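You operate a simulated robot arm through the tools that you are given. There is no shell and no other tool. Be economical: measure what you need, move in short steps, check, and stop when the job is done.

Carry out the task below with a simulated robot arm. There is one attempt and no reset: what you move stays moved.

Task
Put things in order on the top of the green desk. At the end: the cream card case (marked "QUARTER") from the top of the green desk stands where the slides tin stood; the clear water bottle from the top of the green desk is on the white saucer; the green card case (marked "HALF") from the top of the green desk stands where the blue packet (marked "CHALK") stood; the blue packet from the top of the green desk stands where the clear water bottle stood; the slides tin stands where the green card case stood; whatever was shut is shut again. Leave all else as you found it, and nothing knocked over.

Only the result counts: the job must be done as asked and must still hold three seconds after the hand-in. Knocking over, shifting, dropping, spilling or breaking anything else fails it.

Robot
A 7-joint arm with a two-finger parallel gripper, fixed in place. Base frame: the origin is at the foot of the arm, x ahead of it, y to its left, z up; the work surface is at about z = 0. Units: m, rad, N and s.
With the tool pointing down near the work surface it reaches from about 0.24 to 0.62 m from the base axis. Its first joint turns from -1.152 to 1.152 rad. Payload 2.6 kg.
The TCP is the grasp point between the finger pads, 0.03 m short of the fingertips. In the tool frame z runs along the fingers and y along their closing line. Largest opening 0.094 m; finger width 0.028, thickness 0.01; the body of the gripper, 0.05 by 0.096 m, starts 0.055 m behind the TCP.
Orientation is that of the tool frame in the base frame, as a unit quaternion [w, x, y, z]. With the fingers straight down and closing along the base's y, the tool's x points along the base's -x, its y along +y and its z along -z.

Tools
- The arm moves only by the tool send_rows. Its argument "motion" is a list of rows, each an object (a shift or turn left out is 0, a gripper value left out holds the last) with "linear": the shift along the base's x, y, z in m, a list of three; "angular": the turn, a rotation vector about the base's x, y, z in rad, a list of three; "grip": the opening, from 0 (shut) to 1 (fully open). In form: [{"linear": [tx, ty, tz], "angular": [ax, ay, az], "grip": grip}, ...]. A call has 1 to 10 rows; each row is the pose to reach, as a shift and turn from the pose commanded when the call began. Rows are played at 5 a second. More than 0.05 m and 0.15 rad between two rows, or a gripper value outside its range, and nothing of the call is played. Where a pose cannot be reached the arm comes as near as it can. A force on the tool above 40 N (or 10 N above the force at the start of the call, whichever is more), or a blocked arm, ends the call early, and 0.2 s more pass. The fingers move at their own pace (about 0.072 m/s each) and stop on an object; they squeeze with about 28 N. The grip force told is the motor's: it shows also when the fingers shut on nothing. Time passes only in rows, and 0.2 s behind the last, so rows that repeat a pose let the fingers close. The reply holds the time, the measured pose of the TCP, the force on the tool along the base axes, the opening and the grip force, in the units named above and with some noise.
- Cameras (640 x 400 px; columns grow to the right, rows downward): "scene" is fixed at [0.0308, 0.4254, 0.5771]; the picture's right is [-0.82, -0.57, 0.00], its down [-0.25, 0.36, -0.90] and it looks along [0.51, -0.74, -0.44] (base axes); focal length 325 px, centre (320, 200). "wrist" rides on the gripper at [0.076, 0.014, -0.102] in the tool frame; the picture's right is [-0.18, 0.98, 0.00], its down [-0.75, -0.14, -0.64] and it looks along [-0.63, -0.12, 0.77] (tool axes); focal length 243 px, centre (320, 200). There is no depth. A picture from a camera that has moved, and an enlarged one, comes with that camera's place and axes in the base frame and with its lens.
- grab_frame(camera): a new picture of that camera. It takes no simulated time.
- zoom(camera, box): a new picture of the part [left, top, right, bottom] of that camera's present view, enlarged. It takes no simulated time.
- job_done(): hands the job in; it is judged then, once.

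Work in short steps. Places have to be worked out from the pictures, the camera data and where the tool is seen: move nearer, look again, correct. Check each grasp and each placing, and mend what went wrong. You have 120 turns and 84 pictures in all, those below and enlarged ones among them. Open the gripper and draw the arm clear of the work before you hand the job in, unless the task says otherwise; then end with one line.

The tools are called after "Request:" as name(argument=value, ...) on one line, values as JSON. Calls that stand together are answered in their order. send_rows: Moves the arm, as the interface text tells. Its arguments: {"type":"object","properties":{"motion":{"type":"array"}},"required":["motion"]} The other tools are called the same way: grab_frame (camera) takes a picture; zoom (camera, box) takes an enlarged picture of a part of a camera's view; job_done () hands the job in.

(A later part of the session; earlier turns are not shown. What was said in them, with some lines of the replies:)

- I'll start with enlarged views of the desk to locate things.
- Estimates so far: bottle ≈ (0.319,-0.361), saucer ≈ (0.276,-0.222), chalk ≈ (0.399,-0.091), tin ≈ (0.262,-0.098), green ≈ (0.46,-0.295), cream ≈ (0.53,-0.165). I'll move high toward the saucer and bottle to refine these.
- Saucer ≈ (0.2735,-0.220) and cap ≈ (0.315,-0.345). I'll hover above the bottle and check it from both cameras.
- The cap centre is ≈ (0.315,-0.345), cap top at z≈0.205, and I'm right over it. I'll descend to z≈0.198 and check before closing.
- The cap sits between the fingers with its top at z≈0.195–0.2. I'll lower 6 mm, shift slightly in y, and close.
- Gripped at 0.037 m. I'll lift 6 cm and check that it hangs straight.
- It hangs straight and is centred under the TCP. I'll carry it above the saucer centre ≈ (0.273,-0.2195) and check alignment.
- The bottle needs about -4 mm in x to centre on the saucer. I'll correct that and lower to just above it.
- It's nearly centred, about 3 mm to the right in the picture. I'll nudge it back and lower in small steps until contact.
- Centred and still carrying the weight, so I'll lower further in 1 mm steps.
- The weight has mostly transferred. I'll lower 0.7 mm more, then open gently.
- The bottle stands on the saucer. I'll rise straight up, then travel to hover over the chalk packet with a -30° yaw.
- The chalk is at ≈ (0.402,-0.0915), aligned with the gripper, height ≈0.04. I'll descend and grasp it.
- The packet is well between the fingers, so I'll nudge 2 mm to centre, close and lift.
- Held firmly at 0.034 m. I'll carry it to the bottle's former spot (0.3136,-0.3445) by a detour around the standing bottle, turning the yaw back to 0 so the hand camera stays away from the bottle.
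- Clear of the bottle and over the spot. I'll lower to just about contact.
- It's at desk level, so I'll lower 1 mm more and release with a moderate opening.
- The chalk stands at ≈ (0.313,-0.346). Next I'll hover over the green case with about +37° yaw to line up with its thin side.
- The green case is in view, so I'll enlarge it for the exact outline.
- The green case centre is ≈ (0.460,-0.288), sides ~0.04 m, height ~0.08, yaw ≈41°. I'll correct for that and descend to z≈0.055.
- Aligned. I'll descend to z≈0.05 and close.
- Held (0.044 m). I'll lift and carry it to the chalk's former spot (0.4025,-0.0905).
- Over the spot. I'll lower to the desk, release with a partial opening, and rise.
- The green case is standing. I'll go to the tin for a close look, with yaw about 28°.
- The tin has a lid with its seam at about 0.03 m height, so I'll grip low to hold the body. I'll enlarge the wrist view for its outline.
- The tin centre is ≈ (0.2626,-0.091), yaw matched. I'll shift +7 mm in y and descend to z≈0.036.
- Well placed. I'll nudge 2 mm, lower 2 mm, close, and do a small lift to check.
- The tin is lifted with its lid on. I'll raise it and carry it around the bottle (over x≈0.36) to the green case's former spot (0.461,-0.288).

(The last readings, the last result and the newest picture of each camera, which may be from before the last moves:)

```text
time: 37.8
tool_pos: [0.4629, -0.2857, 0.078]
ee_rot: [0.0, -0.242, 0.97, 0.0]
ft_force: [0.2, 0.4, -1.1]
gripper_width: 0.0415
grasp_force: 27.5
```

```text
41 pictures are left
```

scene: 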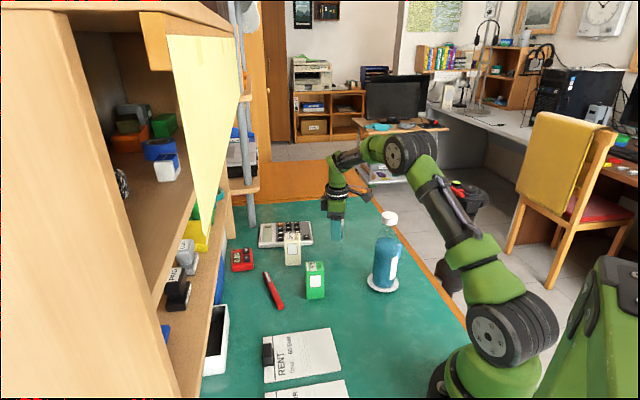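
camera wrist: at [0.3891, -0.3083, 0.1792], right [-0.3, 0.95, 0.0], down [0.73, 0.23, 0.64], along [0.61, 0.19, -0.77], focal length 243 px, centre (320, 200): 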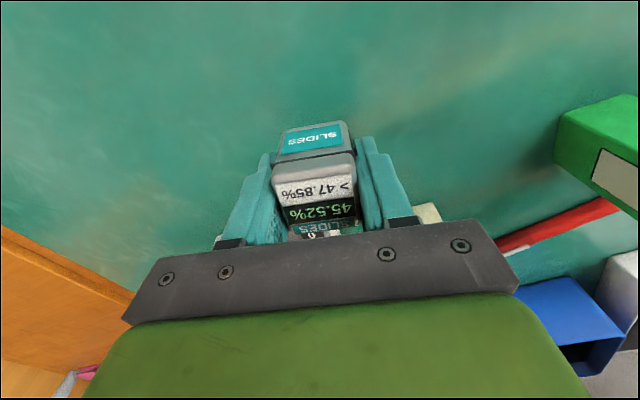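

On target. I'll lower to the desk, release, and rise.

Request:
send_rows(motion=[{"linear": [0, -0.001, -0.03]}, {"linear": [0, -0.001, -0.04]}, {"linear": [0, -0.001, -0.042]}, {"linear": [0, -0.001, -0.042]}, {"linear": [0, -0.001, -0.042], "grip": 0.6}, {"linear": [0, -0.001, -0.042], "grip": 0.8}, {"linear": [0, -0.001, -0.042], "grip": 0.8}, {"linear": [0, -0.001, 0.0], "grip": 0.8}, {"linear": [0, -0.001, 0.045], "grip": 0.8}, {"linear": [0, -0.001, 0.09], "grip": 0.8}])

Request:
grab_frame(camera="wrist")

```text
time: 40.0
tool_pos: [0.4621, -0.2878, 0.1673]
ee_rot: [0.0, -0.243, 0.97, 0.0]
ft_force: [-0.4, -0.3, -0.6]
gripper_width: 0.0753
grasp_force: 0.1
```

```text
40 pictures are left
camera wrist: at [0.3884, -0.31, 0.269], right [-0.3, 0.95, 0.0], down [0.73, 0.23, 0.64], along [0.61, 0.19, -0.77], focal length 243 px, centre (320, 200)
```

wrist: 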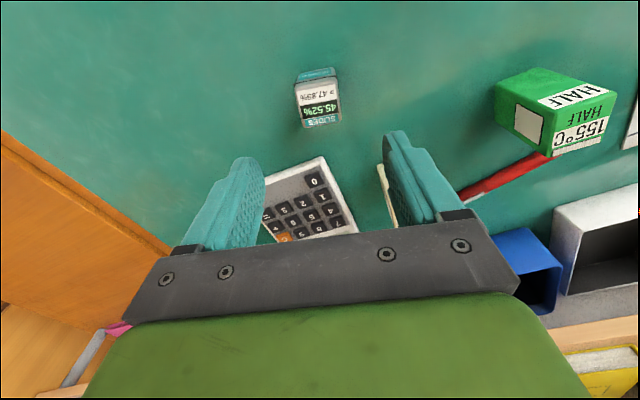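

The tin stands at ≈ (0.459,-0.290). Now to the cream case: I'll hover at about (0.522,-0.167) with yaw ≈37°.

Request:
send_rows(motion=[{"linear": [0.01, 0.01, 0.035], "grip": 1}, {"linear": [0.03, 0.05, 0.035], "angular": [0, 0, 0.08]}, {"linear": [0.05, 0.09, 0.035], "angular": [0, 0, 0.15]}, {"linear": [0.06, 0.122, 0.035], "angular": [0, 0, 0.15]}, {"linear": [0.06, 0.122, 0.035], "angular": [0, 0, 0.15]}])

Request:
grab_frame(camera="wrist")

Request:
zoom(camera="wrist", box=[250, 50, 410, 150])

```text
time: 41.2
tool_pos: [0.5218, -0.1651, 0.2026]
ee_rot: [0.0, -0.314, 0.949, 0.0]
ft_force: [-0.8, -0.6, 0.1]
gripper_width: 0.0941
grasp_force: 0.0
```

```text
39 pictures are left
camera wrist: at [0.4519, -0.1983, 0.3047], right [-0.44, 0.9, 0.0], down [0.69, 0.34, 0.64], along [0.58, 0.28, -0.77], focal length 243 px, centre (320, 200)
```

wrist: 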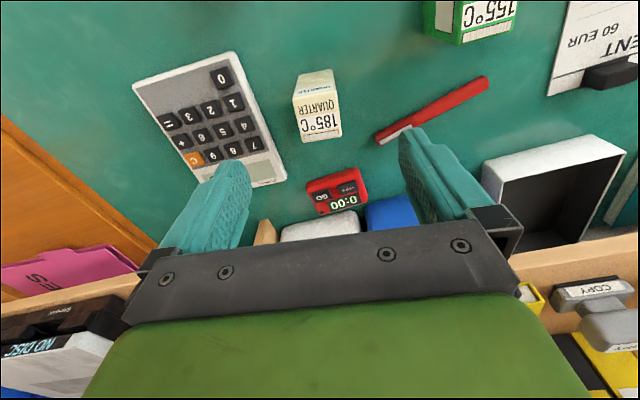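

```text
4.00 times, centred on (330, 100) of wrist
camera zoom: at [0.4519, -0.1983, 0.3047], right [-0.44, 0.9, 0.0], down [0.69, 0.34, 0.64], along [0.58, 0.28, -0.77], focal length 970 px, centre (280, 600)
```

zoom: 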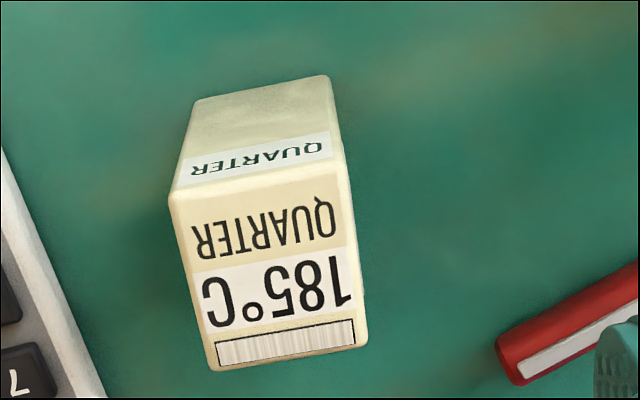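

The cream case centre is ≈ (0.532,-0.162), height 0.08, yaw matched. The calculator edge is close, so I'll use an 80% opening while descending.

Request:
send_rows(motion=[{"linear": [0.0103, 0.0036, 0], "grip": 0.8}, {"linear": [0.0103, 0.0036, -0.04], "grip": 0.8}, {"linear": [0.0103, 0.0036, -0.08], "grip": 0.8}, {"linear": [0.0103, 0.0036, -0.1], "grip": 0.8}, {"linear": [0.0103, 0.0036, -0.1], "grip": 0.8}])

Request:
grab_frame(camera="wrist")

```text
time: 42.4
tool_pos: [0.5298, -0.1601, 0.1003]
ee_rot: [0.0, -0.314, 0.949, 0.0]
ft_force: [0.0, 0.4, 0.3]
gripper_width: 0.0751
grasp_force: 0.1
```

```text
37 pictures are left
camera wrist: at [0.4606, -0.1948, 0.2022], right [-0.44, 0.9, 0.0], down [0.69, 0.34, 0.64], along [0.58, 0.28, -0.77], focal length 243 px, centre (320, 200)
```

wrist: 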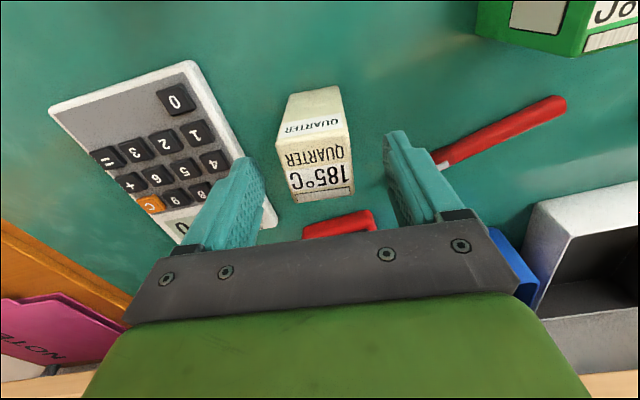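

Centred, and the left finger keeps about 2 cm from the calculator. I'll descend and close.

Request:
send_rows(motion=[{"linear": [0.001, 0, -0.03]}, {"linear": [0.001, 0, -0.05]}, {"linear": [0.001, 0, -0.05]}, {"linear": [0.001, 0, -0.05], "grip": 0.5}, {"linear": [0.001, 0, -0.05], "grip": 0.2}, {"linear": [0.001, 0, -0.05], "grip": 0}, {"linear": [0.001, 0, -0.05], "grip": 0}, {"linear": [0.001, 0, -0.05], "grip": 0}, {"linear": [0.001, 0, -0.03], "grip": 0}, {"linear": [0.001, 0, 0.0], "grip": 0}])

Request:
grab_frame(camera="wrist")

Request:
grab_frame(camera="scene")

```text
time: 44.6
tool_pos: [0.5331, -0.1646, 0.1022]
ee_rot: [-0.001, -0.316, 0.949, 0.0]
ft_force: [-0.4, -0.5, -1.0]
gripper_width: 0.044
grasp_force: 28.4
```

```text
36 pictures are left
camera wrist: at [0.4631, -0.1968, 0.2038], right [-0.44, 0.9, 0.0], down [0.69, 0.34, 0.64], along [0.58, 0.28, -0.77], focal length 243 px, centre (320, 200)
```

wrist: 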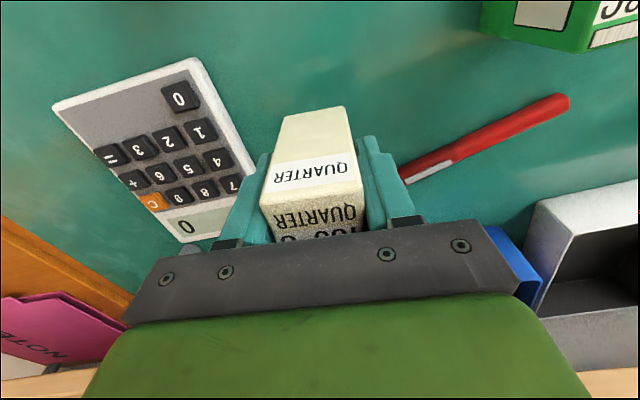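

```text
35 pictures are left
```

scene: 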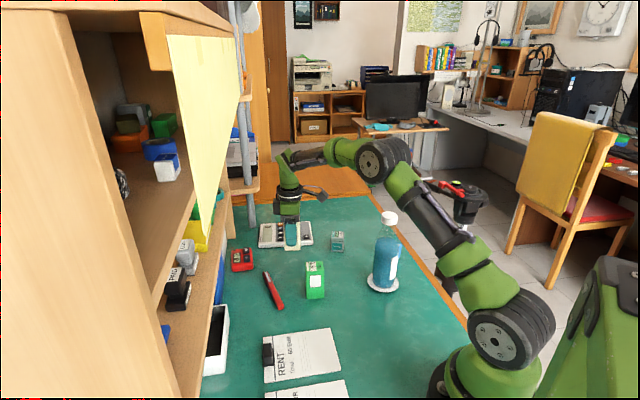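

Held (0.044 m). I'll raise it and carry it over the green case's height toward the tin's former spot, keeping away from the bottle.

Request:
send_rows(motion=[{"linear": [0, 0, 0.045]}, {"linear": [-0.02, 0.004, 0.085]}, {"linear": [-0.065, 0.015, 0.085]}, {"linear": [-0.11, 0.027, 0.085]}, {"linear": [-0.155, 0.04, 0.085]}, {"linear": [-0.2, 0.055, 0.085]}, {"linear": [-0.24, 0.068, 0.085]}, {"linear": [-0.2697, 0.0722, 0.085]}, {"linear": [-0.2697, 0.0722, 0.045]}, {"linear": [-0.2697, 0.0722, 0.0]}])

Request:
grab_frame(camera="wrist")

Request:
zoom(camera="scene", box=[280, 190, 440, 340])

```text
time: 46.8
tool_pos: [0.2617, -0.0886, 0.101]
ee_rot: [0.0, -0.314, 0.949, 0.0]
ft_force: [0.7, 0.0, -1.2]
gripper_width: 0.044
grasp_force: 28.5
```

```text
34 pictures are left
camera wrist: at [0.1924, -0.1226, 0.2027], right [-0.44, 0.9, 0.0], down [0.69, 0.34, 0.64], along [0.58, 0.28, -0.77], focal length 243 px, centre (320, 200)
```

wrist: 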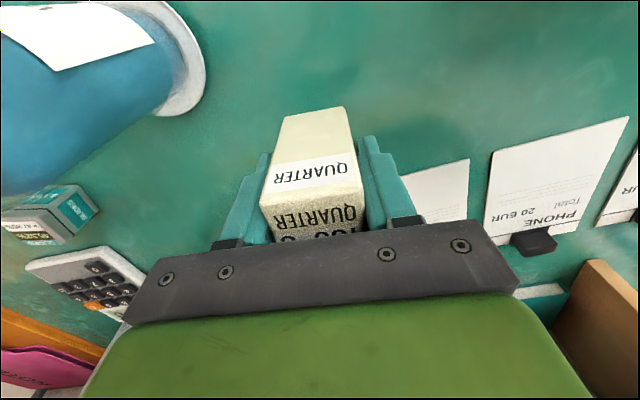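

```text
2.67 times, centred on (360, 265) of scene
camera zoom: at [0.0308, 0.4254, 0.5771], right [-0.82, -0.57, 0.0], down [-0.25, 0.36, -0.9], along [0.51, -0.74, -0.44], focal length 867 px, centre (213, 27)
```

zoom: 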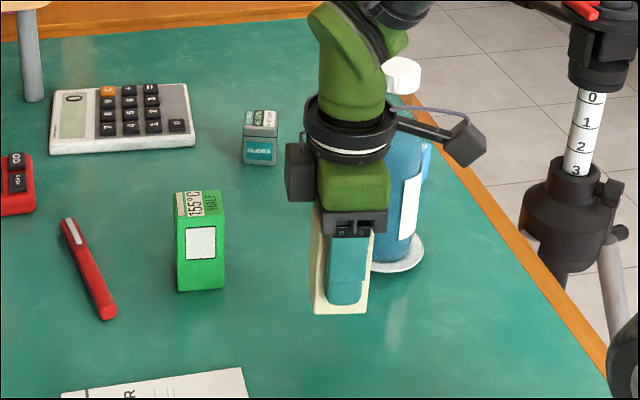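

On target and everything else is standing. I'll lower to the desk, release with a partial opening, and rise.

Request:
send_rows(motion=[{"linear": [0, 0, -0.03]}, {"linear": [0, 0, -0.046]}, {"linear": [0, 0, -0.0505]}, {"linear": [0, 0, -0.0505]}, {"linear": [0, 0, -0.0505], "grip": 0.6}, {"linear": [0, 0, -0.0505], "grip": 0.8}, {"linear": [0, 0, -0.0505], "grip": 0.8}, {"linear": [0, 0, -0.01], "grip": 0.8}, {"linear": [0, 0, 0.035], "grip": 0.8}, {"linear": [0, 0, 0.08], "grip": 0.8}])

Request:
grab_frame(camera="wrist")

```text
time: 49.0
tool_pos: [0.2616, -0.0892, 0.1817]
ee_rot: [0.0, -0.314, 0.949, 0.0]
ft_force: [-0.4, -0.2, 0.2]
gripper_width: 0.0751
grasp_force: 0.1
```

```text
32 pictures are left
camera wrist: at [0.1934, -0.123, 0.2836], right [-0.44, 0.9, 0.0], down [0.69, 0.34, 0.64], along [0.58, 0.28, -0.77], focal length 243 px, centre (320, 200)
```

wrist: 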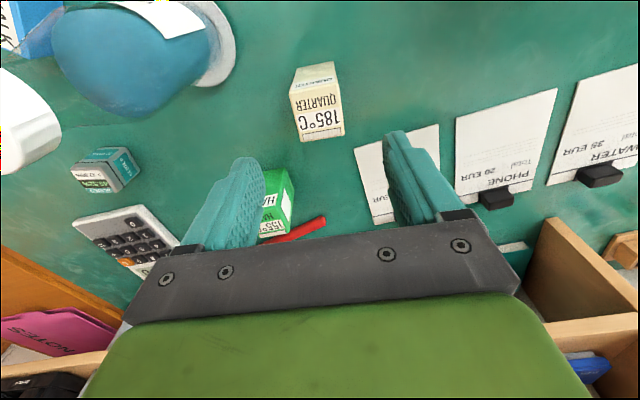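

All five are placed. I'll open fully, rise clear, and take a final look.

Request:
send_rows(motion=[{"linear": [0, 0, 0.045], "grip": 1}, {"linear": [0, 0, 0.09]}, {"linear": [0.03, 0.02, 0.12], "angular": [0, 0, -0.14]}, {"linear": [0.06, 0.04, 0.14], "angular": [0, 0, -0.28]}, {"linear": [0.08, 0.06, 0.14], "angular": [0, 0, -0.42]}, {"linear": [0.08, 0.06, 0.14], "angular": [0, 0, -0.42]}])

Request:
grab_frame(camera="scene")

Request:
zoom(camera="scene", box=[220, 190, 440, 340])

Request:
grab_frame(camera="wrist")

```text
time: 50.4
tool_pos: [0.3445, -0.0301, 0.3209]
ee_rot: [-0.001, -0.108, 0.994, 0.0]
ft_force: [-0.7, 0.4, 0.3]
gripper_width: 0.094
grasp_force: 0.0
```

```text
31 pictures are left
```

scene: 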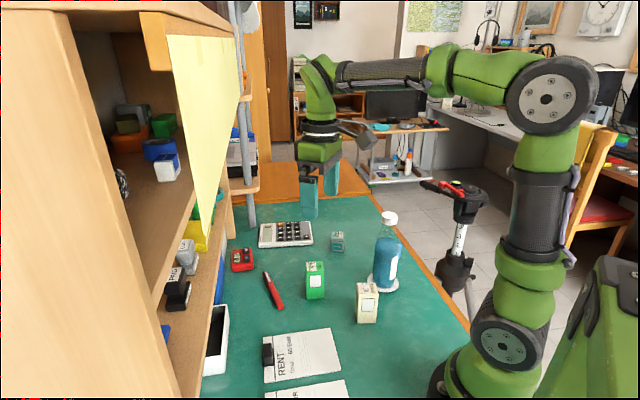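

```text
2.67 times, centred on (330, 265) of scene
camera zoom: at [0.0308, 0.4254, 0.5771], right [-0.82, -0.57, 0.0], down [-0.25, 0.36, -0.9], along [0.51, -0.74, -0.44], focal length 867 px, centre (293, 27)
```

zoom: 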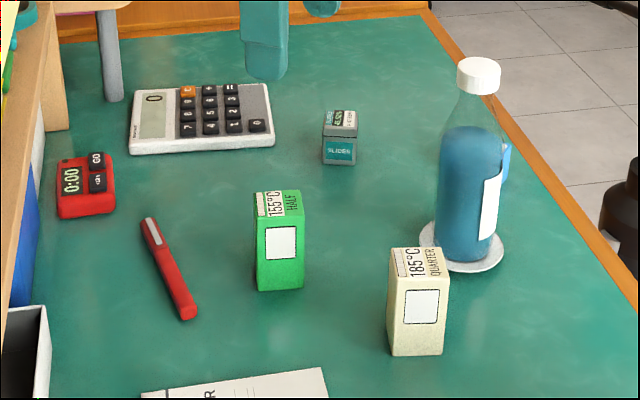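

```text
29 pictures are left
camera wrist: at [0.2661, -0.0321, 0.4229], right [-0.03, 1.0, 0.0], down [0.77, 0.03, 0.64], along [0.64, 0.02, -0.77], focal length 243 px, centre (320, 200)
```

wrist: 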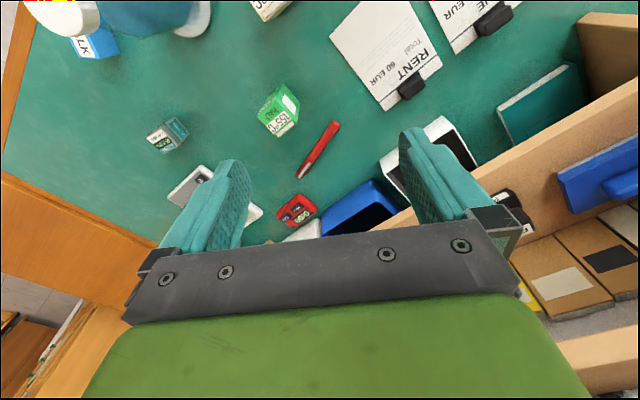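

The pictures show every item upright in its new place, the bottle on the saucer, and the pen, calculator and timer unmoved. The arm is clear with the gripper open, so I'm handing in.

Request:
job_done()

```text
The job is handed in.
```

All five items on the green desk were moved to the places you asked for, upright and still shut, and I saw nothing else knocked over or shifted.
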